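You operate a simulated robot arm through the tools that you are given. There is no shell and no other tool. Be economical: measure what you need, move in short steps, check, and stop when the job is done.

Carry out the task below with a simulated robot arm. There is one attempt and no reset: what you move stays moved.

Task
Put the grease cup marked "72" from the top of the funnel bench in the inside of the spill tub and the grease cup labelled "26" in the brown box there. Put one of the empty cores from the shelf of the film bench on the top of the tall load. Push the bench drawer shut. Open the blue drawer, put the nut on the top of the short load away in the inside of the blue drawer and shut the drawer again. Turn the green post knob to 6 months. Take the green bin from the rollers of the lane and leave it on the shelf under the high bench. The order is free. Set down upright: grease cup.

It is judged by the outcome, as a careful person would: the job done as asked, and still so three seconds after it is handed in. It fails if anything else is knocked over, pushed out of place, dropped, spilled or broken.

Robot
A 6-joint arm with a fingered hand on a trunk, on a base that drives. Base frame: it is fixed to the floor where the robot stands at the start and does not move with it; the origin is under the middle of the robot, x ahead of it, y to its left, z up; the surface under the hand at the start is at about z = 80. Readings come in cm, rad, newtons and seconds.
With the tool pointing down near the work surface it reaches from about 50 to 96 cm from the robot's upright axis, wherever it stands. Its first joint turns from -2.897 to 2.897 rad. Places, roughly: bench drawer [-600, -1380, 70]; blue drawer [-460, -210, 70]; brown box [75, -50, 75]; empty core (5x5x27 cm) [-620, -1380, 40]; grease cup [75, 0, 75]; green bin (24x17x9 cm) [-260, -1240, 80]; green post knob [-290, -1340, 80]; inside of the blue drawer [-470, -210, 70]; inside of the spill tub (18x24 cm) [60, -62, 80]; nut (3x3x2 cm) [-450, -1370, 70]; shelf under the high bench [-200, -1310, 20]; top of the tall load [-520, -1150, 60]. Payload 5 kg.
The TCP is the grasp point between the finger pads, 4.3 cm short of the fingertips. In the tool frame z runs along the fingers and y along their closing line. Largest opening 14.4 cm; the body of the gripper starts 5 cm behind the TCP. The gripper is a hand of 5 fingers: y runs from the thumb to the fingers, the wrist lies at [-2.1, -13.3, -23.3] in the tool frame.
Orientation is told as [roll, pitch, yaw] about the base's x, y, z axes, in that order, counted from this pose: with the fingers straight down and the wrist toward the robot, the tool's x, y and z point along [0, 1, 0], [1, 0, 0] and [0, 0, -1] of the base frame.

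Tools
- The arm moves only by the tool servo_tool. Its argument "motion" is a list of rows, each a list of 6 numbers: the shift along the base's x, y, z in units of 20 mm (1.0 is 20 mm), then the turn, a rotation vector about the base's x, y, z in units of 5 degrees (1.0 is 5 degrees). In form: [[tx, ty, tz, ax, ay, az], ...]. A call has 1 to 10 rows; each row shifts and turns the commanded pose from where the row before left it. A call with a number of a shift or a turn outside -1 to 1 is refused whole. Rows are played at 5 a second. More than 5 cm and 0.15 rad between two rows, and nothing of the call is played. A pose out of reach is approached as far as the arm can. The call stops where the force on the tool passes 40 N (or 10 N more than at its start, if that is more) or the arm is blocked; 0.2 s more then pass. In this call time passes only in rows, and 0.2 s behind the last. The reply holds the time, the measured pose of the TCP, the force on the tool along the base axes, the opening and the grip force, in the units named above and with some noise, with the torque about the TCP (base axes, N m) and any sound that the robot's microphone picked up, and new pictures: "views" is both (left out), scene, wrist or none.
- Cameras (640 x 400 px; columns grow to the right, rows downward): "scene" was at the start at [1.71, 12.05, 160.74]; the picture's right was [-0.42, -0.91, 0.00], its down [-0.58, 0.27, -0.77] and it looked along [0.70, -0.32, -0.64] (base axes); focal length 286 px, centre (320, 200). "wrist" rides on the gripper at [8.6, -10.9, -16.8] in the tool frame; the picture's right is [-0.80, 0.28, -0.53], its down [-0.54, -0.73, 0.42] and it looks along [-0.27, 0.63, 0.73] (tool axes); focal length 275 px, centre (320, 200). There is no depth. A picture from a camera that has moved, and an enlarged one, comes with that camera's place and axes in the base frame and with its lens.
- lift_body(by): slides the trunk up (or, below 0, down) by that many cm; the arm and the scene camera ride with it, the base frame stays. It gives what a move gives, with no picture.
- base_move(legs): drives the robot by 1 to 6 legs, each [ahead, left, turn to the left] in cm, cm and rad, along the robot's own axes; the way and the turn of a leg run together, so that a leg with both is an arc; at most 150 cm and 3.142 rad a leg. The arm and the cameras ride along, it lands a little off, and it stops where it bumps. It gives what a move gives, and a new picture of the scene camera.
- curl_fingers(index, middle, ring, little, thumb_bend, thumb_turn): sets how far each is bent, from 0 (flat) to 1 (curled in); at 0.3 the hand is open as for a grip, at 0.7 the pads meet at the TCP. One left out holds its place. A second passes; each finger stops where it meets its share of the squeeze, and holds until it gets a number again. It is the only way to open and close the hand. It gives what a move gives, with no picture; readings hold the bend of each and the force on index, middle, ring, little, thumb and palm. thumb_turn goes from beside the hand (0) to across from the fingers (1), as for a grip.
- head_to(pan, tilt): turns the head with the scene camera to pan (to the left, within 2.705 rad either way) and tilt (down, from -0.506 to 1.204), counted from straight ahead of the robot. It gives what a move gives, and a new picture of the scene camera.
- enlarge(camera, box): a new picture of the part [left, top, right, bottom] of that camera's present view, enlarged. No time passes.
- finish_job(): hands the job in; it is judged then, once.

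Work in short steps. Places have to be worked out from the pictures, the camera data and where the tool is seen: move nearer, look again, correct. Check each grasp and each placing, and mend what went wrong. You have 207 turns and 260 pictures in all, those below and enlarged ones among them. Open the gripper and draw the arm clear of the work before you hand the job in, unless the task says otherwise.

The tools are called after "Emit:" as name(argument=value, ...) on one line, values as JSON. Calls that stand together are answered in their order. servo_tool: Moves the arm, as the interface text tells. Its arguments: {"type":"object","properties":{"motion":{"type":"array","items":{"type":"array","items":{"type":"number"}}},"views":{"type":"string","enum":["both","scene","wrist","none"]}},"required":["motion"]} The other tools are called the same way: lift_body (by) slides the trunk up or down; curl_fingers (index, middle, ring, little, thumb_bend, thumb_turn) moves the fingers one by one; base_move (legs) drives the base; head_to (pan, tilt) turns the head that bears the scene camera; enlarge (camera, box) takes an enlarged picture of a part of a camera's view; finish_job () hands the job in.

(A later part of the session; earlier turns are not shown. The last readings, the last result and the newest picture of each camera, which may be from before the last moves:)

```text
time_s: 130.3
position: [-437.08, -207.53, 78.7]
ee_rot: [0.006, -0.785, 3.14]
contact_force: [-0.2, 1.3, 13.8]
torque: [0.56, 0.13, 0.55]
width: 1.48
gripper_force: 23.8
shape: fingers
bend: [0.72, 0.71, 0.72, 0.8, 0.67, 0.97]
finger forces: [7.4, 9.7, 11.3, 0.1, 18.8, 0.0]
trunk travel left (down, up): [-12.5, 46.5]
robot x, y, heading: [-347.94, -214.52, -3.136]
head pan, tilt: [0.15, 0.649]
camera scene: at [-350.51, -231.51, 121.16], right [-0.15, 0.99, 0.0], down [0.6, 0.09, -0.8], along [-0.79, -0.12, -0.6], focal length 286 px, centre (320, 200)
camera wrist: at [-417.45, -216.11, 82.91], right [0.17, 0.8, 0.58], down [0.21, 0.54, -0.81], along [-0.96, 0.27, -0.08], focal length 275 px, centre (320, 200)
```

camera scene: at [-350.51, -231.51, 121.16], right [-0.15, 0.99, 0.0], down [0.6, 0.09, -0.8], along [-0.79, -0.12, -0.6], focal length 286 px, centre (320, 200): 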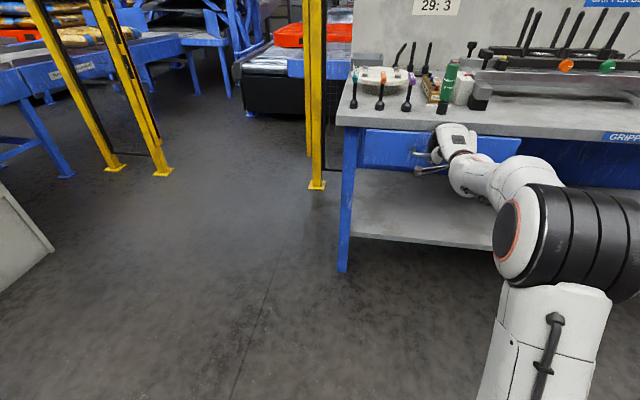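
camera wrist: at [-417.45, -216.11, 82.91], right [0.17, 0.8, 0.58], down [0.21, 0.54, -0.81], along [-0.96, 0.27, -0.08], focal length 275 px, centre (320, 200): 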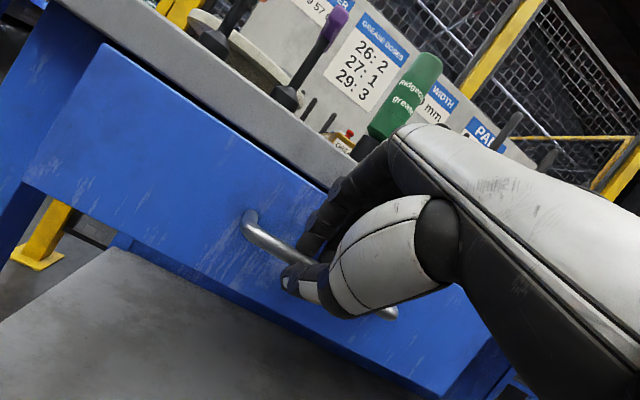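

Bar gripped. Pull straight out (+x), with small upward relief.

Emit:
servo_tool(motion=[[0.8, 0, -0.1, 0, 0, 0], [0.8, 0, 0, 0, 0, 0], [0.8, 0, 0, 0, 0, 0], [0.8, 0, 0, 0, 0, 0], [0.8, 0, 0, 0, 0, 0], [0.8, 0, 0, 0, 0, 0]])

```text
time_s: 131.7
position: [-427.42, -207.65, 78.6]
ee_rot: [0.008, -0.786, 3.137]
contact_force: [0.7, 1.3, 20.9]
torque: [0.69, 0.27, 0.52]
width: 1.44
gripper_force: 26.2
shape: fingers
bend: [0.72, 0.71, 0.72, 0.8, 0.68, 0.97]
finger forces: [9.1, 11.6, 14.2, 0.0, 18.0, 0.1]
trunk travel left (down, up): [-12.5, 46.5]
robot x, y, heading: [-348.25, -214.47, -3.134]
head pan, tilt: [0.15, 0.649]
camera scene: at [-350.47, -231.51, 121.16], right [-0.15, 0.99, 0.0], down [0.6, 0.09, -0.8], along [-0.79, -0.12, -0.6], focal length 286 px, centre (320, 200)
camera wrist: at [-407.81, -216.11, 82.8], right [0.18, 0.8, 0.57], down [0.21, 0.54, -0.81], along [-0.96, 0.27, -0.08], focal length 275 px, centre (320, 200)
```

scene: 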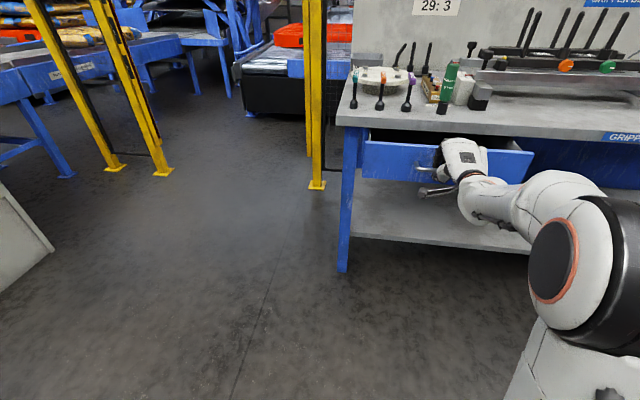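
wrist: 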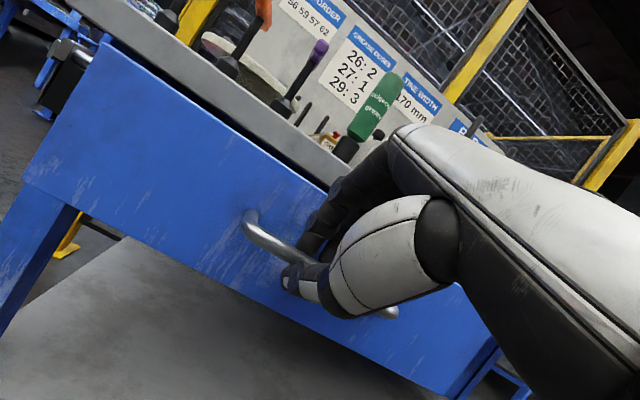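

Drawer opens well (10 cm). I relieve the vertical load and continue.

Emit:
servo_tool(motion=[[0.8, 0, 0.15, 0, 0, 0], [0.8, 0, 0.1, 0, 0, 0], [0.8, 0, 0, 0, 0, 0], [0.8, 0, 0, 0, 0, 0], [0.8, 0, 0, 0, 0, 0], [0.8, 0, 0, 0, 0, 0], [0.8, 0, 0, 0, 0, 0], [0.8, 0, 0, 0, 0, 0]])

```text
time_s: 133.5
position: [-414.69, -207.52, 78.65]
ee_rot: [0.007, -0.78, 3.137]
contact_force: [-0.1, 4.3, 4.6]
torque: [0.46, -0.11, 0.47]
width: 1.47
gripper_force: 20.9
shape: fingers
bend: [0.72, 0.71, 0.72, 0.8, 0.68, 0.97]
finger forces: [6.0, 7.7, 8.9, 0.0, 19.9, 0.0]
trunk travel left (down, up): [-12.5, 46.5]
robot x, y, heading: [-348.18, -214.28, -3.139]
head pan, tilt: [0.15, 0.649]
camera scene: at [-350.6, -231.47, 121.16], right [-0.15, 0.99, 0.0], down [0.6, 0.09, -0.8], along [-0.79, -0.12, -0.6], focal length 286 px, centre (320, 200)
camera wrist: at [-395.11, -216.12, 83.03], right [0.17, 0.8, 0.57], down [0.22, 0.54, -0.81], along [-0.96, 0.27, -0.08], focal length 275 px, centre (320, 200)
```

scene: 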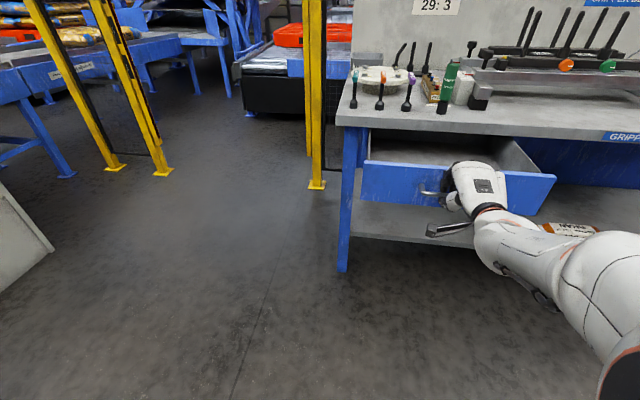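
wrist: 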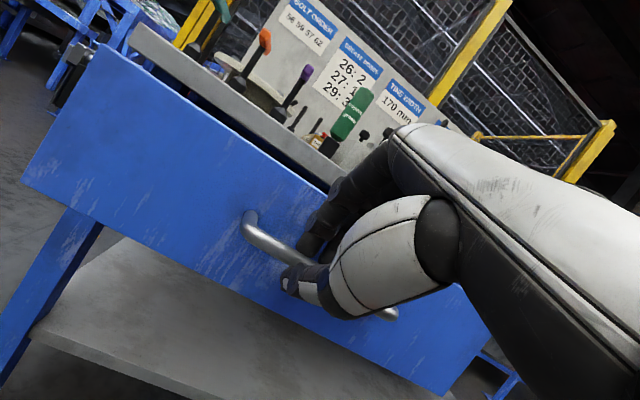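

The drawer is open about 23 cm, enough. Release and back out along the tool axis.

Emit:
curl_fingers(index=0.5, middle=0.5, ring=0.5, little=0.5, thumb_bend=0.46)

Emit:
servo_tool(motion=[[0.5, 0, 0.5, 0, 0, 0], [0.7, 0, 0.7, 0, 0, 0], [0.7, 0, 0.7, 0, 0, 0], [0.7, 0, 0.7, 0, 0, 0], [0.7, 0, 0.7, 0, 0, 0], [0.7, 0, 0.7, 0, 0, 0]])

```text
time_s: 134.5
position: [-414.7, -207.55, 78.69]
ee_rot: [0.006, -0.779, 3.138]
contact_force: [-0.2, -0.1, -0.2]
torque: [-0.01, -0.01, -0.02]
width: 8.55
gripper_force: 0.1
shape: fingers
bend: [0.5, 0.5, 0.5, 0.5, 0.46, 0.97]
finger forces: [0.2, 0.0, 0.0, 0.1, 0.1, 0.0]
trunk travel left (down, up): [-12.5, 46.5]
robot x, y, heading: [-348.31, -214.64, -3.135]
head pan, tilt: [0.15, 0.649]
```

```text
time_s: 135.9
position: [-406.76, -207.64, 86.76]
ee_rot: [0.008, -0.779, 3.139]
contact_force: [-0.1, 0.2, -0.7]
torque: [0.0, 0.0, 0.0]
width: 8.52
gripper_force: 0.1
shape: fingers
bend: [0.5, 0.5, 0.5, 0.5, 0.46, 0.97]
finger forces: [0.1, 0.0, 0.0, 0.0, 0.1, 0.0]
trunk travel left (down, up): [-12.5, 46.5]
robot x, y, heading: [-348.37, -214.56, -3.136]
head pan, tilt: [0.15, 0.649]
camera scene: at [-350.63, -231.5, 121.15], right [-0.15, 0.99, 0.0], down [0.6, 0.09, -0.8], along [-0.79, -0.12, -0.6], focal length 286 px, centre (320, 200)
camera wrist: at [-387.18, -216.23, 91.07], right [0.17, 0.8, 0.58], down [0.22, 0.54, -0.81], along [-0.96, 0.27, -0.08], focal length 275 px, centre (320, 200)
```

scene: 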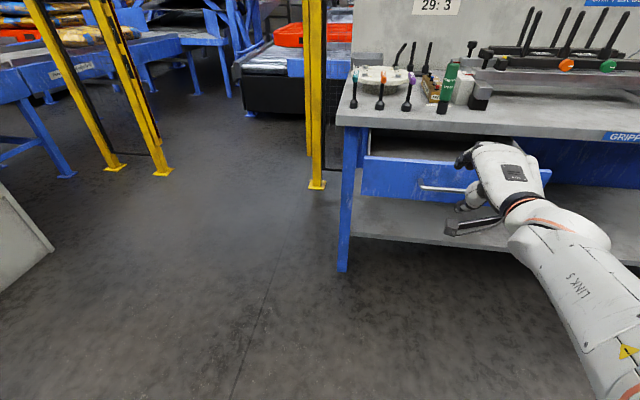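
wrist: 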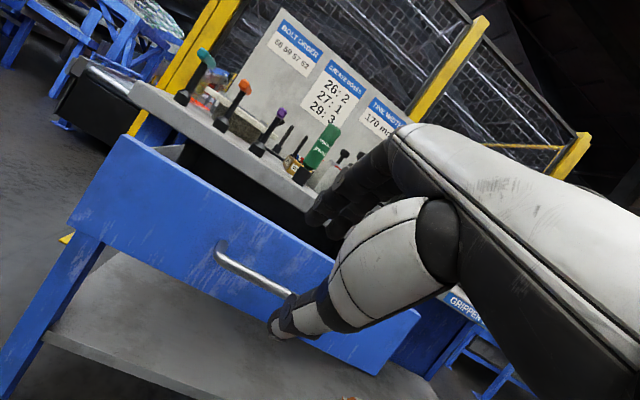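

The drawer stands open. I raise the trunk, back out the way I came, and turn to face -y in the aisle.

Emit:
base_move(legs=[[-28, 0, 0]])

Emit:
lift_body(by=40)

Emit:
base_move(legs=[[0, 72, 0], [-135, 0, 0], [-100, 0, 0], [0, 0, 1.571]])

Emit:
head_to(pan=0, tilt=0.3)

```text
time_s: 137.9
position: [-378.67, -207.57, 86.72]
ee_rot: [0.007, -0.78, 3.14]
contact_force: [-0.3, 0.2, -0.6]
torque: [0.03, -0.02, -0.01]
width: 8.52
gripper_force: 0.1
shape: fingers
bend: [0.5, 0.5, 0.5, 0.5, 0.46, 0.97]
finger forces: [0.1, 0.0, 0.0, 0.1, 0.0, 0.1]
trunk travel left (down, up): [-12.5, 46.5]
robot x, y, heading: [-319.78, -214.45, -3.138]
head pan, tilt: [0.15, 0.649]
camera scene: at [-322.48, -231.37, 121.15], right [-0.16, 0.99, 0.0], down [0.6, 0.09, -0.8], along [-0.79, -0.12, -0.6], focal length 286 px, centre (320, 200)
```

scene: 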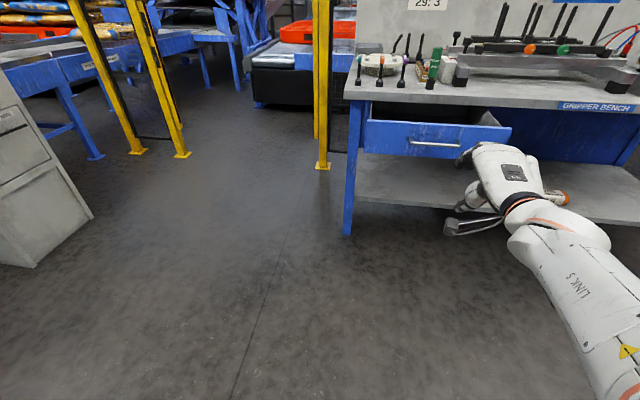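

```text
time_s: 141.7
position: [-378.68, -207.66, 126.71]
ee_rot: [0.006, -0.78, 3.14]
contact_force: [-0.4, -0.1, 0.6]
torque: [-0.02, -0.01, 0.03]
width: 8.52
gripper_force: 0.3
shape: fingers
bend: [0.5, 0.5, 0.5, 0.5, 0.46, 0.97]
finger forces: [0.0, 0.0, 0.0, 0.0, 0.1, 0.0]
trunk travel left (down, up): [-52.5, 6.5]
robot x, y, heading: [-319.97, -214.85, -3.134]
head pan, tilt: [0.15, 0.649]
```

```text
time_s: 160.7
position: [-89.9, -342.57, 126.7]
ee_rot: [0.006, -0.78, -1.563]
contact_force: [0.6, 0.8, -0.7]
torque: [-0.01, 0.0, 0.0]
width: 8.52
gripper_force: 0.1
shape: fingers
bend: [0.5, 0.5, 0.5, 0.5, 0.46, 0.97]
finger forces: [0.0, 0.1, 0.1, 0.0, 0.0, 0.0]
trunk travel left (down, up): [-52.5, 6.5]
robot x, y, heading: [-83.5, -284.05, -1.552]
head pan, tilt: [0.15, 0.649]
camera scene: at [-66.65, -286.14, 161.15], right [-0.99, -0.16, 0.0], down [-0.1, 0.6, -0.8], along [0.13, -0.79, -0.6], focal length 286 px, centre (320, 200)
```

scene: 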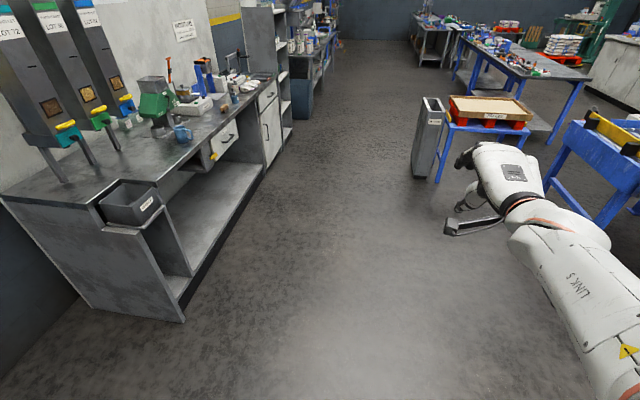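

```text
time_s: 161.5
position: [-89.94, -342.57, 126.81]
ee_rot: [0.008, -0.781, -1.562]
contact_force: [-0.7, 0.6, -0.3]
torque: [0.0, 0.02, 0.0]
width: 8.54
gripper_force: 0.0
shape: fingers
bend: [0.5, 0.5, 0.5, 0.5, 0.46, 0.97]
finger forces: [0.0, 0.0, 0.0, 0.1, 0.0, 0.1]
trunk travel left (down, up): [-52.5, 6.5]
robot x, y, heading: [-83.7, -284.05, -1.559]
head pan, tilt: [0.0, 0.3]
camera scene: at [-67.93, -286.91, 164.32], right [-1.0, -0.01, 0.0], down [0.0, 0.3, -0.95], along [0.01, -0.95, -0.3], focal length 286 px, centre (320, 200)
```

scene: 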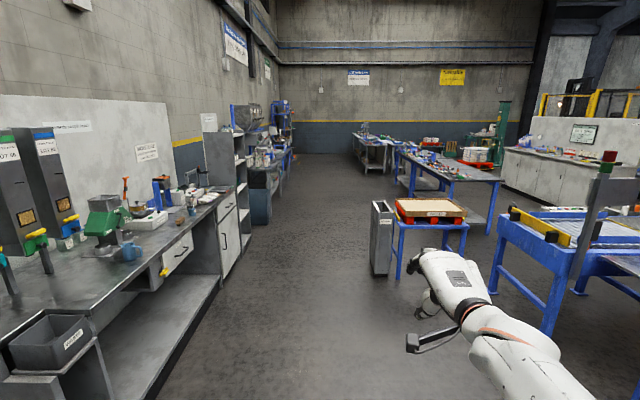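

Clear corridor between the left benches (x<25) and the bin at x≈-120. I shift toward x ≈ -50 and drive down it.

Emit:
base_move(legs=[[150, 30, -0.012], [150, 0, 0], [150, 0, 0], [130, 0, 0]])

Emit:
head_to(pan=-0.7, tilt=0.3)

```text
refused: leg 1 is longer than a leg can be; nothing moved
```

```text
time_s: 162.6
position: [-89.88, -342.66, 126.78]
ee_rot: [0.006, -0.78, -1.562]
contact_force: [0.2, 0.3, 0.4]
torque: [0.02, 0.05, -0.01]
width: 8.53
gripper_force: 0.0
shape: fingers
bend: [0.5, 0.5, 0.5, 0.5, 0.46, 0.97]
finger forces: [0.0, 0.0, 0.1, 0.1, 0.1, 0.1]
trunk travel left (down, up): [-52.5, 6.5]
robot x, y, heading: [-83.2, -283.4, -1.555]
head pan, tilt: [-0.7, 0.3]
camera scene: at [-73.97, -284.81, 164.33], right [-0.77, 0.63, 0.0], down [0.19, 0.23, -0.96], along [-0.6, -0.74, -0.3], focal length 286 px, centre (320, 200)
```

scene: 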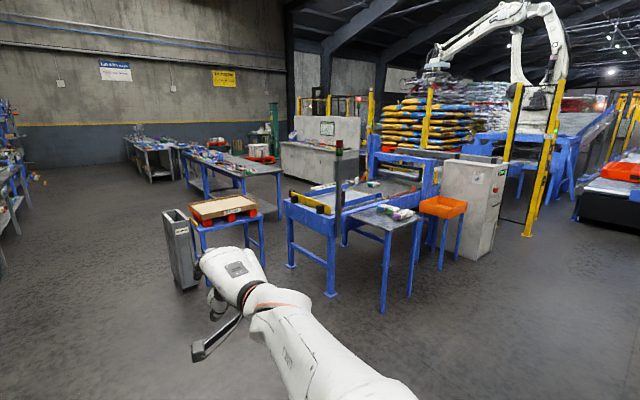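

Emit:
base_move(legs=[[140, 30, -0.012], [150, 0, 0], [150, 0, 0], [130, 0, 0]])

Emit:
head_to(pan=-0.9, tilt=0.35)

```text
time_s: 189.8
position: [-62.98, -910.91, 126.84]
ee_rot: [0.006, -0.778, -1.581]
contact_force: [0.2, 0.0, -0.2]
torque: [-0.01, 0.01, 0.0]
width: 8.54
gripper_force: 0.0
shape: fingers
bend: [0.5, 0.5, 0.5, 0.5, 0.46, 0.97]
finger forces: [0.0, 0.1, 0.0, 0.1, 0.1, 0.0]
trunk travel left (down, up): [-52.5, 6.5]
robot x, y, heading: [-56.06, -852.3, -1.567]
head pan, tilt: [-0.7, 0.3]
camera scene: at [-46.09, -853.42, 164.33], right [-0.76, 0.65, 0.0], down [0.19, 0.23, -0.96], along [-0.62, -0.73, -0.3], focal length 286 px, centre (320, 200)
```

scene: 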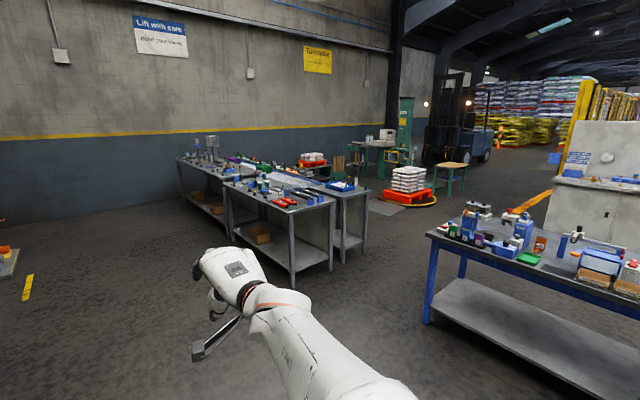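

```text
time_s: 190.6
position: [-62.98, -910.88, 126.76]
ee_rot: [0.004, -0.781, -1.58]
contact_force: [-0.1, 0.0, -1.4]
torque: [-0.01, -0.03, 0.0]
width: 8.54
gripper_force: 0.1
shape: fingers
bend: [0.5, 0.5, 0.5, 0.5, 0.46, 0.97]
finger forces: [0.0, 0.0, 0.1, 0.0, 0.1, 0.1]
trunk travel left (down, up): [-52.5, 6.5]
robot x, y, heading: [-55.61, -852.32, -1.573]
head pan, tilt: [-0.901, 0.351]
camera scene: at [-47.36, -852.05, 163.86], right [-0.62, 0.79, 0.0], down [0.27, 0.21, -0.94], along [-0.74, -0.58, -0.34], focal length 286 px, centre (320, 200)
```

scene: 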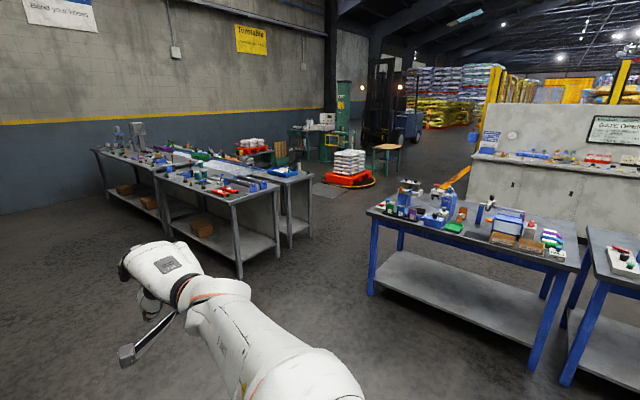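

I see the grey bench group (lane, high bench), the turntable with tall load, and the green film bench further back. Enlarging for detail.

Emit:
enlarge(camera="scene", box=[80, 100, 320, 250])

Emit:
enlarge(camera="scene", box=[220, 90, 420, 215])

```text
2.67 times, centred on (200, 175) of scene
camera zoom: at [-47.36, -852.05, 163.86], right [-0.62, 0.79, 0.0], down [0.27, 0.21, -0.94], along [-0.74, -0.58, -0.34], focal length 762 px, centre (640, 267)
```

zoom: 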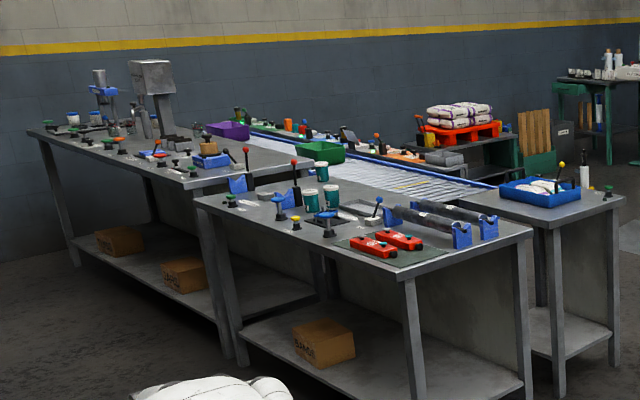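

```text
3.20 times, centred on (320, 152) of scene
camera zoom: at [-47.36, -852.05, 163.86], right [-0.62, 0.79, 0.0], down [0.27, 0.21, -0.94], along [-0.74, -0.58, -0.34], focal length 914 px, centre (320, 352)
```

zoom: 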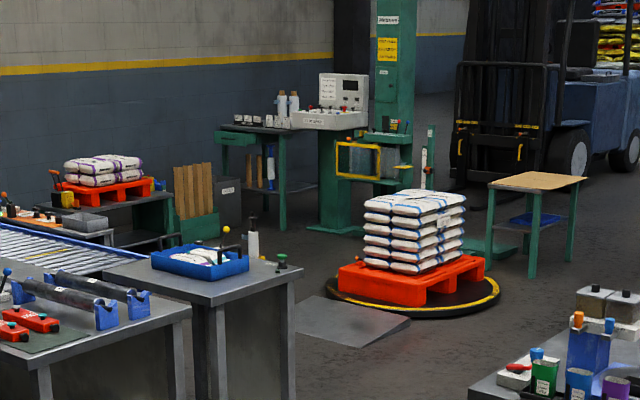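

Benches front edges run along x ≈ -170 to -185; the roller lane is behind them, so I'll look from the far side. There's a ~1 m gap at y ≈ -1000 between the blue table and the grey benches; I drive to it and turn.

Emit:
base_move(legs=[[143, 0, 0], [0, 0, -1.571]])

Emit:
head_to(pan=0.1, tilt=0.45)

```text
time_s: 201.6
position: [-115.09, -988.76, 126.77]
ee_rot: [0.008, -0.78, 3.123]
contact_force: [0.6, 0.8, 0.5]
torque: [-0.01, 0.01, 0.02]
width: 8.53
gripper_force: 0.1
shape: fingers
bend: [0.5, 0.5, 0.5, 0.5, 0.46, 0.97]
finger forces: [0.0, 0.2, 0.0, 0.1, 0.0, 0.1]
trunk travel left (down, up): [-52.5, 6.5]
robot x, y, heading: [-56.78, -996.51, 3.129]
head pan, tilt: [-0.901, 0.351]
camera scene: at [-56.44, -1004.99, 163.86], right [0.79, 0.61, 0.0], down [0.21, -0.27, -0.94], along [-0.57, 0.74, -0.34], focal length 286 px, centre (320, 200)
```

scene: 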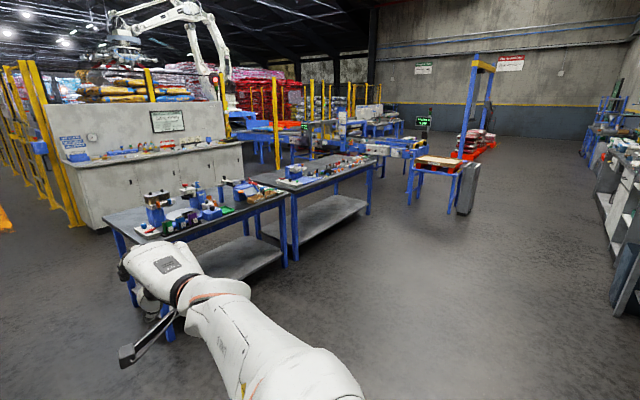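

```text
time_s: 202.8
position: [-115.17, -988.74, 126.81]
ee_rot: [0.006, -0.782, 3.123]
contact_force: [-0.3, -0.4, -0.2]
torque: [-0.02, -0.01, 0.03]
width: 8.53
gripper_force: 0.1
shape: fingers
bend: [0.5, 0.5, 0.5, 0.5, 0.46, 0.97]
finger forces: [0.0, 0.0, 0.0, 0.1, 0.1, 0.0]
trunk travel left (down, up): [-52.5, 6.5]
robot x, y, heading: [-56.51, -996.68, 3.132]
head pan, tilt: [0.099, 0.45]
camera scene: at [-59.9, -1013.15, 162.94], right [-0.09, 1.0, 0.0], down [0.43, 0.04, -0.9], along [-0.9, -0.08, -0.44], focal length 286 px, centre (320, 200)
```

scene: 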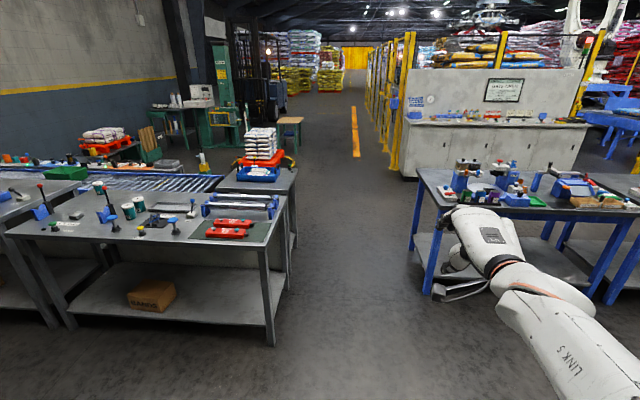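

Gap y -1045 to -939, and I'm at its middle. I drive through to x ≈ -350 and look left.

Emit:
base_move(legs=[[150, 0, 0], [140, 0, 0]])

Emit:
head_to(pan=1.3, tilt=0.4)

Emit:
enlarge(camera="scene", box=[0, 50, 320, 250])

```text
time_s: 216.8
position: [-405.18, -987.72, 126.73]
ee_rot: [0.008, -0.78, 3.131]
contact_force: [0.7, 0.7, -1.0]
torque: [0.0, 0.01, 0.0]
width: 8.51
gripper_force: 0.0
shape: fingers
bend: [0.5, 0.5, 0.5, 0.5, 0.46, 0.97]
finger forces: [0.0, 0.0, 0.1, 0.0, 0.0, 0.0]
trunk travel left (down, up): [-52.5, 6.5]
robot x, y, heading: [-346.62, -995.04, 3.134]
head pan, tilt: [0.099, 0.45]
camera scene: at [-349.71, -1011.59, 162.93], right [-0.1, 1.0, 0.0], down [0.43, 0.04, -0.9], along [-0.9, -0.09, -0.44], focal length 286 px, centre (320, 200)
```

scene: 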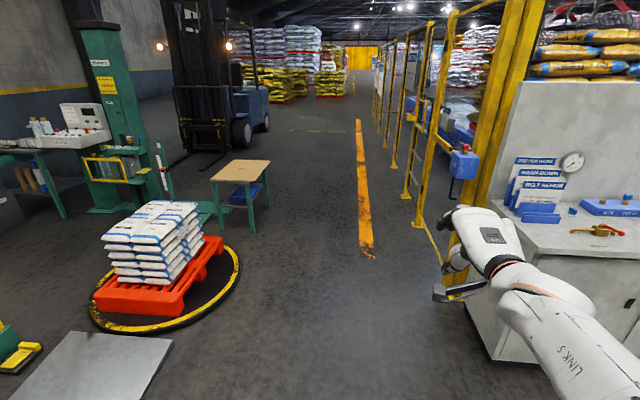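

```text
time_s: 218.2
position: [-405.12, -987.77, 126.75]
ee_rot: [0.007, -0.78, 3.134]
contact_force: [0.0, 0.0, -0.4]
torque: [-0.03, 0.02, -0.01]
width: 8.53
gripper_force: 0.2
shape: fingers
bend: [0.5, 0.5, 0.5, 0.5, 0.46, 0.97]
finger forces: [0.0, 0.1, 0.1, 0.0, 0.0, 0.0]
trunk travel left (down, up): [-52.5, 6.5]
robot x, y, heading: [-346.23, -994.99, 3.139]
head pan, tilt: [1.3, 0.4]
camera scene: at [-343.06, -1019.62, 163.4], right [-0.96, 0.27, 0.0], down [0.11, 0.37, -0.92], along [-0.25, -0.89, -0.39], focal length 286 px, centre (320, 200)
```

scene: 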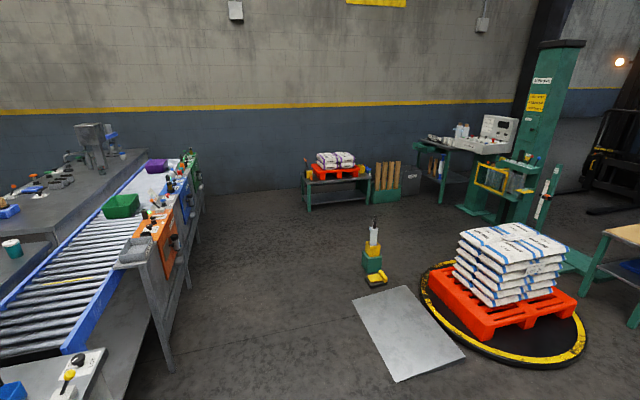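

```text
2.00 times, centred on (160, 150) of scene
camera zoom: at [-343.06, -1019.62, 163.4], right [-0.96, 0.27, 0.0], down [0.11, 0.37, -0.92], along [-0.25, -0.89, -0.39], focal length 572 px, centre (640, 300)
```

zoom: 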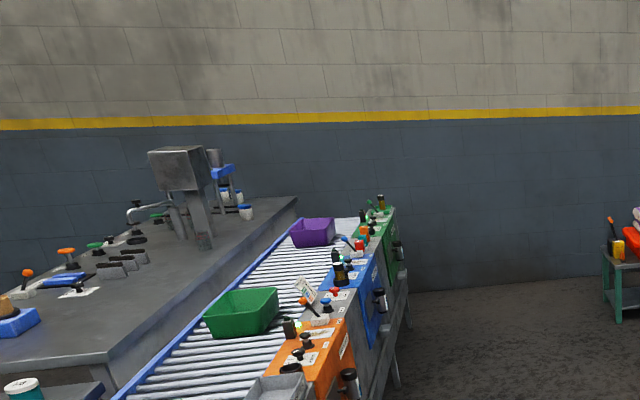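

I can see the bins on the roller lane with orange/blue/green posts along its near side. I drive down the corridor at x ≈ -362 to look at posts and bin up close.

Emit:
base_move(legs=[[0, 0, 1.571], [140, -14, 0], [90, 0, 0]])

Emit:
head_to(pan=0.9, tilt=0.6)

```text
time_s: 233.4
position: [-365.64, -1282.5, 126.85]
ee_rot: [0.006, -0.781, -1.572]
contact_force: [0.0, -0.2, 0.1]
torque: [0.0, 0.02, 0.04]
width: 8.52
gripper_force: 0.1
shape: fingers
bend: [0.5, 0.5, 0.5, 0.5, 0.46, 0.97]
finger forces: [0.0, 0.1, 0.0, 0.0, 0.0, 0.0]
trunk travel left (down, up): [-52.5, 6.5]
robot x, y, heading: [-358.73, -1223.82, -1.565]
head pan, tilt: [1.3, 0.4]
camera scene: at [-334.37, -1220.09, 163.4], right [-0.26, -0.97, 0.0], down [-0.38, 0.1, -0.92], along [0.89, -0.24, -0.39], focal length 286 px, centre (320, 200)
```

scene: 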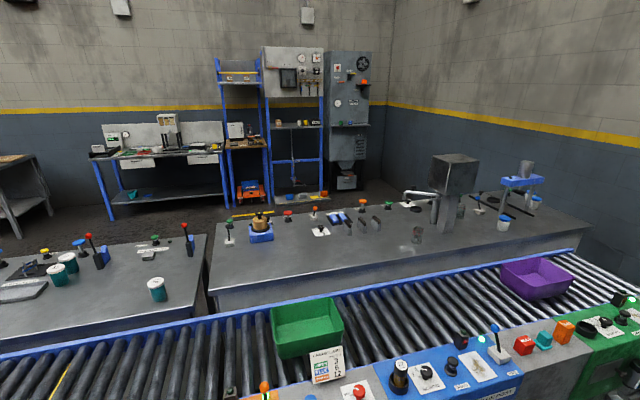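

```text
time_s: 234.2
position: [-365.69, -1282.42, 126.75]
ee_rot: [0.007, -0.78, -1.571]
contact_force: [0.3, 1.3, -0.4]
torque: [-0.01, 0.0, -0.02]
width: 8.5
gripper_force: 0.1
shape: fingers
bend: [0.5, 0.5, 0.5, 0.5, 0.46, 0.97]
finger forces: [0.0, 0.0, 0.0, 0.0, 0.0, 0.0]
trunk travel left (down, up): [-52.5, 6.5]
robot x, y, heading: [-358.93, -1223.83, -1.564]
head pan, tilt: [0.901, 0.6]
camera scene: at [-336.34, -1223.1, 161.58], right [-0.61, -0.79, 0.0], down [-0.45, 0.35, -0.83], along [0.65, -0.51, -0.56], focal length 286 px, centre (320, 200)
```

scene: 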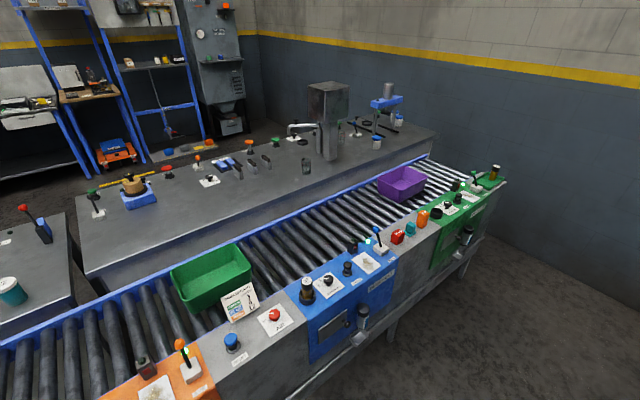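

Emit:
enlarge(camera="scene", box=[390, 150, 520, 260])

Emit:
enlarge(camera="scene", box=[160, 230, 400, 380])

```text
3.64 times, centred on (455, 205) of scene
camera zoom: at [-336.34, -1223.1, 161.58], right [-0.61, -0.79, 0.0], down [-0.45, 0.35, -0.83], along [0.65, -0.51, -0.56], focal length 1039 px, centre (-171, 182)
```

zoom: 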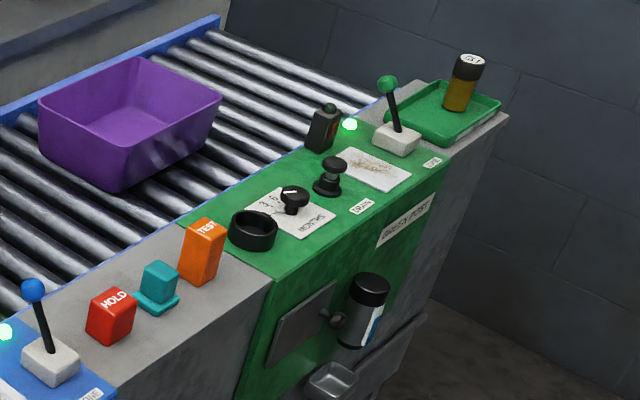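

```text
2.67 times, centred on (280, 305) of scene
camera zoom: at [-336.34, -1223.1, 161.58], right [-0.61, -0.79, 0.0], down [-0.45, 0.35, -0.83], along [0.65, -0.51, -0.56], focal length 762 px, centre (427, -80)
```

zoom: 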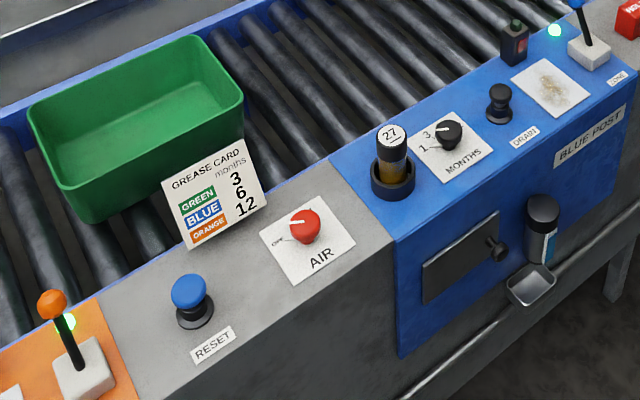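

The green post has a small black "MONTHS" knob on a white plate at about (-287, -1338). I drive alongside and turn to face +x.

Emit:
base_move(legs=[[95, 0, 0], [0, 0, 1.571]])

Emit:
head_to(pan=-0.1, tilt=0.85)

```text
time_s: 243.0
position: [-298.94, -1324.37, 126.81]
ee_rot: [0.006, -0.779, 0.012]
contact_force: [0.3, 1.1, 0.8]
torque: [0.0, -0.01, -0.02]
width: 8.53
gripper_force: 0.1
shape: fingers
bend: [0.5, 0.5, 0.5, 0.5, 0.46, 0.97]
finger forces: [0.0, 0.0, 0.0, 0.0, 0.0, 0.1]
trunk travel left (down, up): [-52.5, 6.5]
robot x, y, heading: [-357.76, -1318.08, 0.017]
head pan, tilt: [0.901, 0.6]
camera scene: at [-358.62, -1295.7, 161.58], right [0.79, -0.61, 0.0], down [-0.34, -0.45, -0.83], along [0.5, 0.66, -0.56], focal length 286 px, centre (320, 200)
```

scene: 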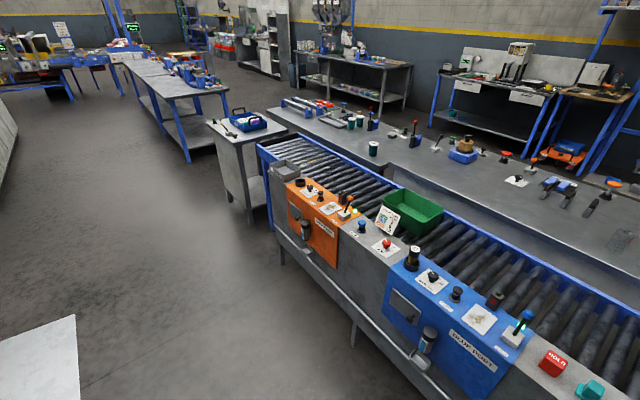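

```text
time_s: 244.3
position: [-298.83, -1324.31, 126.82]
ee_rot: [0.006, -0.781, 0.013]
contact_force: [-0.3, -0.5, -0.1]
torque: [0.0, -0.03, -0.01]
width: 8.53
gripper_force: 0.0
shape: fingers
bend: [0.5, 0.5, 0.5, 0.5, 0.46, 0.97]
finger forces: [0.1, 0.0, 0.0, 0.0, 0.0, 0.0]
trunk travel left (down, up): [-52.5, 6.5]
robot x, y, heading: [-357.41, -1317.98, 0.021]
head pan, tilt: [-0.099, 0.85]
camera scene: at [-356.19, -1303.36, 159.49], right [-0.08, -1.0, 0.0], down [-0.75, 0.06, -0.66], along [0.66, -0.05, -0.75], focal length 286 px, centre (320, 200)
```

scene: 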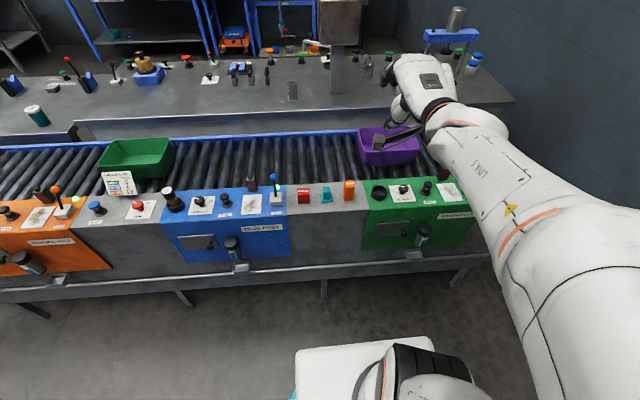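

Emit:
enlarge(camera="scene", box=[340, 155, 480, 255])

```text
4.00 times, centred on (410, 205) of scene
camera zoom: at [-356.19, -1303.36, 159.49], right [-0.08, -1.0, 0.0], down [-0.75, 0.06, -0.66], along [0.66, -0.05, -0.75], focal length 1143 px, centre (-40, 180)
```

zoom: 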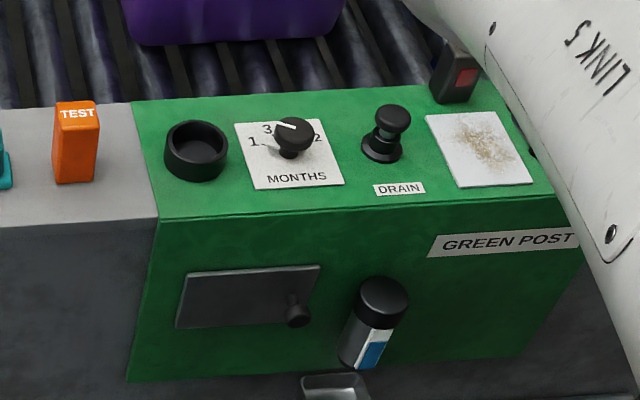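

The knob head is at about (-286, -1339.5, 83.6), pointer near 3, with 1–3–6–12 running clockwise; I must turn it clockwise to 6. I curl the three outer fingers away, bring the tool vertical and move above the knob for a close look.

Emit:
curl_fingers(index=0.5, middle=1, ring=1, little=1, thumb_bend=0.5)

Emit:
servo_tool(motion=[[0, 0, 0, 0, 1, 0], [0, 0, 0, 0, 1, 0], [0, 0, 0, 0, 1, 0], [0, 0, 0, 0, 1, 0], [0, 0, 0, 0, 1, 0], [0, 0, 0, 0, 1, 0], [0, 0, 0, 0, 1, 0], [0, 0, 0, 0, 1, 0], [0, 0, 0, 0, 1, 0]], views="none")

Emit:
servo_tool(motion=[[0.7, -0.75, -0.8, 0, 0, 0.6], [0.7, -0.75, -0.8, 0, 0, 0.6], [0.7, -0.75, -0.8, 0, 0, 0.6], [0.7, -0.75, -0.8, 0, 0, 0.6], [0.7, -0.75, -0.8, 0, 0, 0.6], [0.7, -0.75, -0.8, 0, 0, 0.6], [0.7, -0.75, -0.8, 0, 0, 0.6], [0.7, -0.75, -0.8, 0, 0, 0.6], [0.7, -0.75, -0.8, 0, 0, 0], [0.1, -0.75, -0.8, 0, 0, 0]])

```text
time_s: 245.3
position: [-298.77, -1324.36, 126.67]
ee_rot: [0.007, -0.782, 0.012]
contact_force: [0.2, -0.5, -0.3]
torque: [-0.02, -0.01, 0.0]
width: 7.83
gripper_force: 0.1
shape: fingers
bend: [0.5, 1.0, 1.0, 1.0, 0.5, 0.97]
finger forces: [0.0, 0.0, 0.1, 0.1, 0.0, 0.0]
trunk travel left (down, up): [-52.5, 6.5]
robot x, y, heading: [-357.65, -1318.38, 0.021]
head pan, tilt: [-0.099, 0.85]
```

```text
time_s: 247.3
position: [-298.83, -1324.41, 126.8]
ee_rot: [0.015, 0.007, 0.009]
contact_force: [-0.9, -0.9, 0.2]
torque: [0.01, 0.03, 0.04]
width: 7.89
gripper_force: 0.1
shape: fingers
bend: [0.5, 1.0, 1.0, 1.0, 0.5, 0.97]
finger forces: [0.0, 0.1, 0.1, 0.0, 0.0, 0.0]
trunk travel left (down, up): [-52.5, 6.5]
robot x, y, heading: [-357.79, -1318.29, 0.017]
head pan, tilt: [-0.099, 0.85]
```

```text
time_s: 249.5
position: [-286.07, -1339.48, 110.67]
ee_rot: [0.016, 0.004, 0.428]
contact_force: [0.3, 0.1, -0.2]
torque: [0.02, 0.02, -0.02]
width: 7.84
gripper_force: 0.1
shape: fingers
bend: [0.5, 1.0, 1.0, 1.0, 0.5, 0.97]
finger forces: [0.0, 0.0, 0.0, 0.0, 0.0, 0.0]
trunk travel left (down, up): [-52.5, 6.5]
robot x, y, heading: [-357.79, -1318.3, 0.017]
head pan, tilt: [-0.099, 0.85]
camera scene: at [-356.16, -1303.39, 159.49], right [-0.08, -1.0, 0.0], down [-0.75, 0.06, -0.66], along [0.66, -0.05, -0.75], focal length 286 px, centre (320, 200)
camera wrist: at [-299.22, -1336.35, 127.63], right [0.59, -0.61, 0.52], down [-0.44, -0.79, -0.43], along [0.67, 0.03, -0.74], focal length 275 px, centre (320, 200)
```

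scene: 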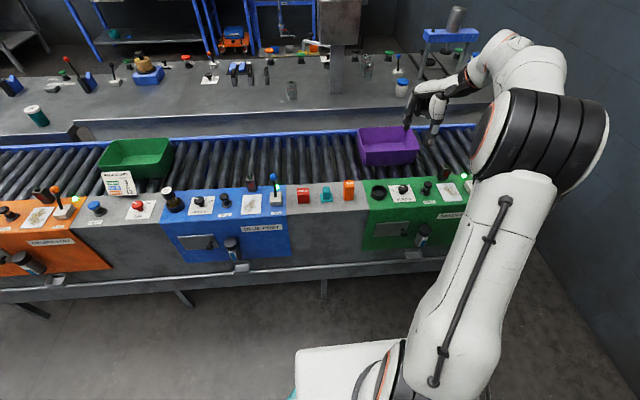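
wrist: 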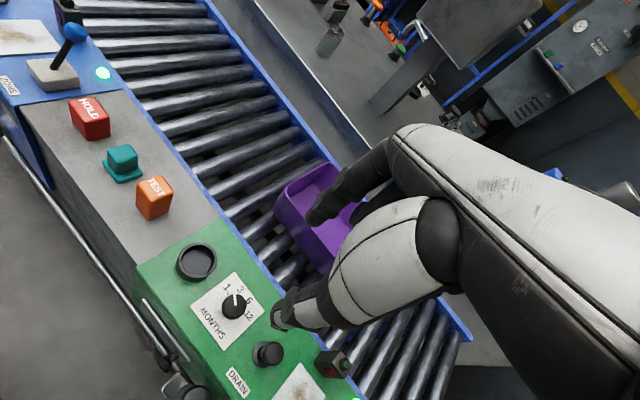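

Emit:
enlarge(camera="wrist", box=[165, 250, 325, 350])

```text
4.00 times, centred on (245, 300) of wrist
camera zoom: at [-299.22, -1336.35, 127.63], right [0.59, -0.61, 0.52], down [-0.44, -0.79, -0.43], along [0.67, 0.03, -0.74], focal length 1101 px, centre (620, -200)
```

zoom: 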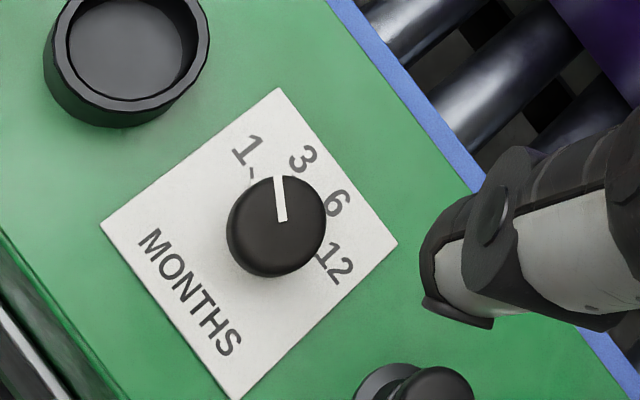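

Now clear: scale marks are at about -56°, -18°, +19°, +57° for 1, 3, 6, 12 and the pointer sits at 1 (≈ -60°). So I need about 80° clockwise. I pre-yaw to about +40° and go down over the knob.

Emit:
servo_tool(motion=[[0, -0.2, -1, 0, 0, 1], [0, 0, -1, 0, 0, 1], [0, 0, -1, 0, 0, 1], [0, 0, -1, 0, 0, 0], [0, 0, -1, 0, 0, 0], [0, 0, -1, 0, 0, 0], [0, 0, -1, 0, 0, 0], [0, 0, -1, 0, 0, 0]])

Emit:
enlarge(camera="scene", box=[340, 125, 500, 225])

```text
time_s: 251.3
position: [-286.09, -1339.79, 94.78]
ee_rot: [0.015, 0.005, 0.69]
contact_force: [0.0, -1.1, -0.3]
torque: [-0.01, 0.0, 0.05]
width: 7.85
gripper_force: 0.2
shape: fingers
bend: [0.5, 1.0, 1.0, 1.0, 0.5, 0.97]
finger forces: [0.1, 0.0, 0.0, 0.0, 0.1, 0.1]
trunk travel left (down, up): [-52.5, 6.5]
robot x, y, heading: [-357.89, -1317.76, 0.013]
head pan, tilt: [-0.099, 0.85]
camera scene: at [-356.18, -1303.37, 159.49], right [-0.08, -1.0, 0.0], down [-0.75, 0.06, -0.66], along [0.66, -0.05, -0.75], focal length 286 px, centre (320, 200)
camera wrist: at [-299.59, -1340.24, 111.75], right [0.73, -0.44, 0.52], down [-0.22, -0.88, -0.43], along [0.64, 0.2, -0.74], focal length 275 px, centre (320, 200)
```

scene: 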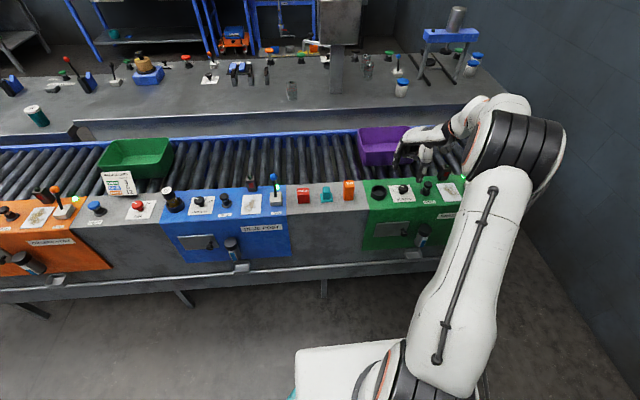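
wrist: 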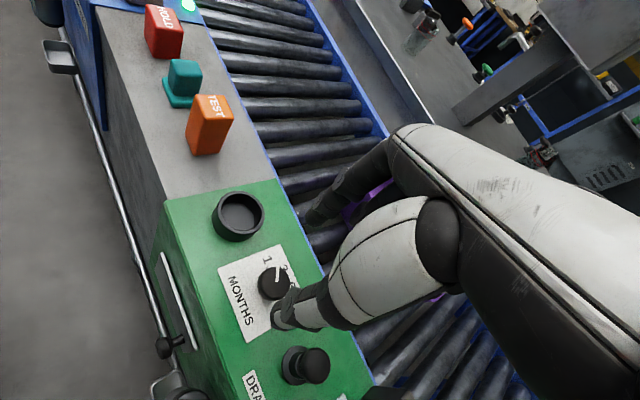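

```text
4.00 times, centred on (420, 175) of scene
camera zoom: at [-356.18, -1303.37, 159.49], right [-0.08, -1.0, 0.0], down [-0.75, 0.06, -0.66], along [0.66, -0.05, -0.75], focal length 1143 px, centre (-80, 300)
```

zoom: 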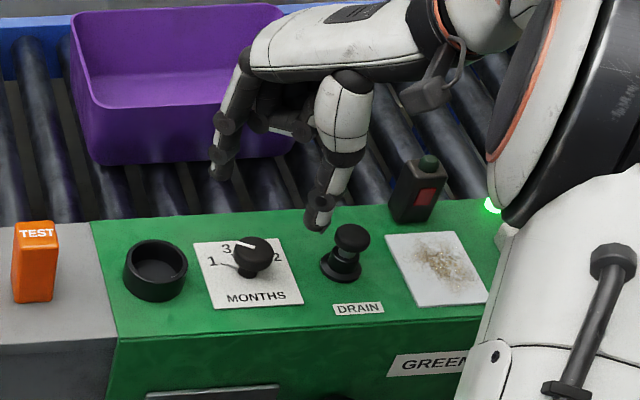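

Aligned; descend the rest and check.

Emit:
servo_tool(motion=[[-0.2, 0, -1, 0, 0, 0], [0, 0, -1, 0, 0, 0], [0, 0, -1, 0, 0, 0], [0, 0, -0.9, 0, 0, 0], [0, 0, -0.4, 0, 0, 0]])

Emit:
enlarge(camera="scene", box=[340, 125, 500, 225])

```text
time_s: 252.5
position: [-286.52, -1339.68, 86.15]
ee_rot: [0.016, 0.007, 0.689]
contact_force: [0.5, 1.5, 0.3]
torque: [0.04, 0.02, 0.0]
width: 7.86
gripper_force: 0.1
shape: fingers
bend: [0.5, 1.0, 1.0, 1.0, 0.5, 0.97]
finger forces: [0.0, 0.1, 0.1, 0.0, 0.0, 0.0]
trunk travel left (down, up): [-52.5, 6.5]
robot x, y, heading: [-357.49, -1318.33, 0.015]
head pan, tilt: [-0.099, 0.85]
camera scene: at [-356.17, -1303.38, 159.49], right [-0.08, -1.0, 0.0], down [-0.75, 0.06, -0.66], along [0.66, -0.05, -0.75], focal length 286 px, centre (320, 200)
camera wrist: at [-299.99, -1340.2, 103.07], right [0.73, -0.44, 0.52], down [-0.22, -0.88, -0.43], along [0.64, 0.2, -0.74], focal length 275 px, centre (320, 200)
```

scene: 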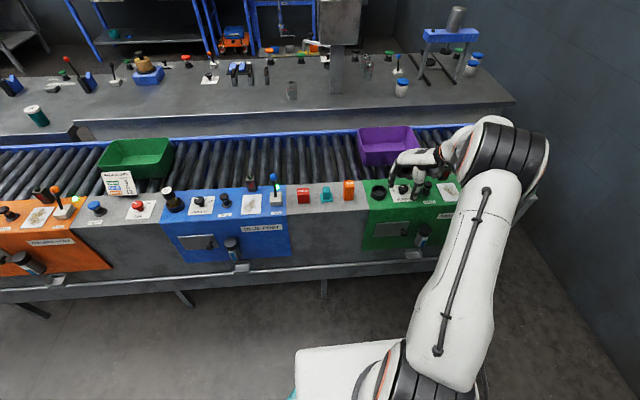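
wrist: 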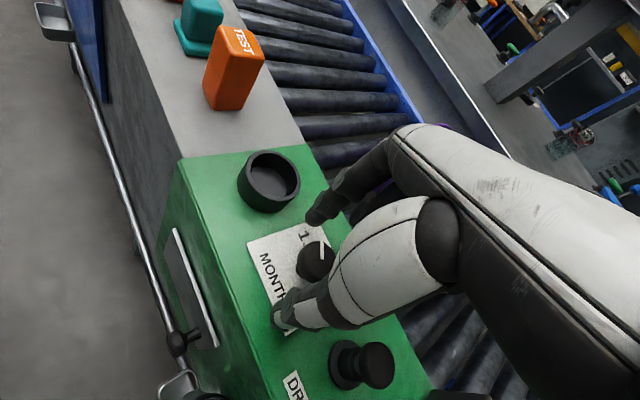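

```text
4.00 times, centred on (420, 175) of scene
camera zoom: at [-356.17, -1303.38, 159.49], right [-0.08, -1.0, 0.0], down [-0.75, 0.06, -0.66], along [0.66, -0.05, -0.75], focal length 1143 px, centre (-80, 300)
```

zoom: 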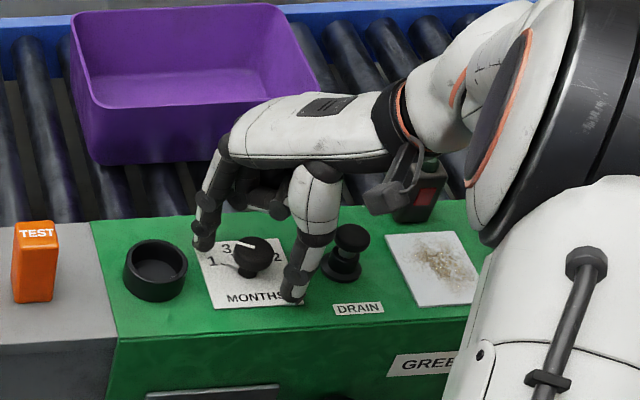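

Index and thumb straddle the knob with clearance. Closing lightly.

Emit:
curl_fingers(index=0.66, thumb_bend=0.66)

Emit:
enlarge(camera="scene", box=[340, 125, 500, 225])

```text
time_s: 253.5
position: [-286.31, -1339.79, 86.01]
ee_rot: [0.017, 0.005, 0.69]
contact_force: [1.0, 2.2, -0.4]
torque: [0.07, -0.04, -0.03]
width: 3.0
gripper_force: 2.8
shape: fingers
bend: [0.63, 1.0, 1.0, 1.0, 0.65, 0.97]
finger forces: [3.6, 0.1, 0.0, 0.0, 1.6, 0.1]
trunk travel left (down, up): [-52.5, 6.5]
robot x, y, heading: [-357.73, -1317.77, 0.017]
head pan, tilt: [-0.099, 0.85]
```

```text
4.00 times, centred on (420, 175) of scene
camera zoom: at [-356.16, -1303.36, 159.49], right [-0.08, -1.0, 0.0], down [-0.75, 0.06, -0.66], along [0.66, -0.05, -0.75], focal length 1143 px, centre (-80, 300)
```

zoom: 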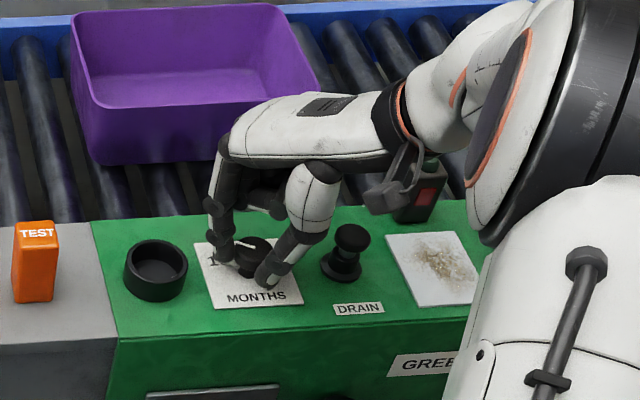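

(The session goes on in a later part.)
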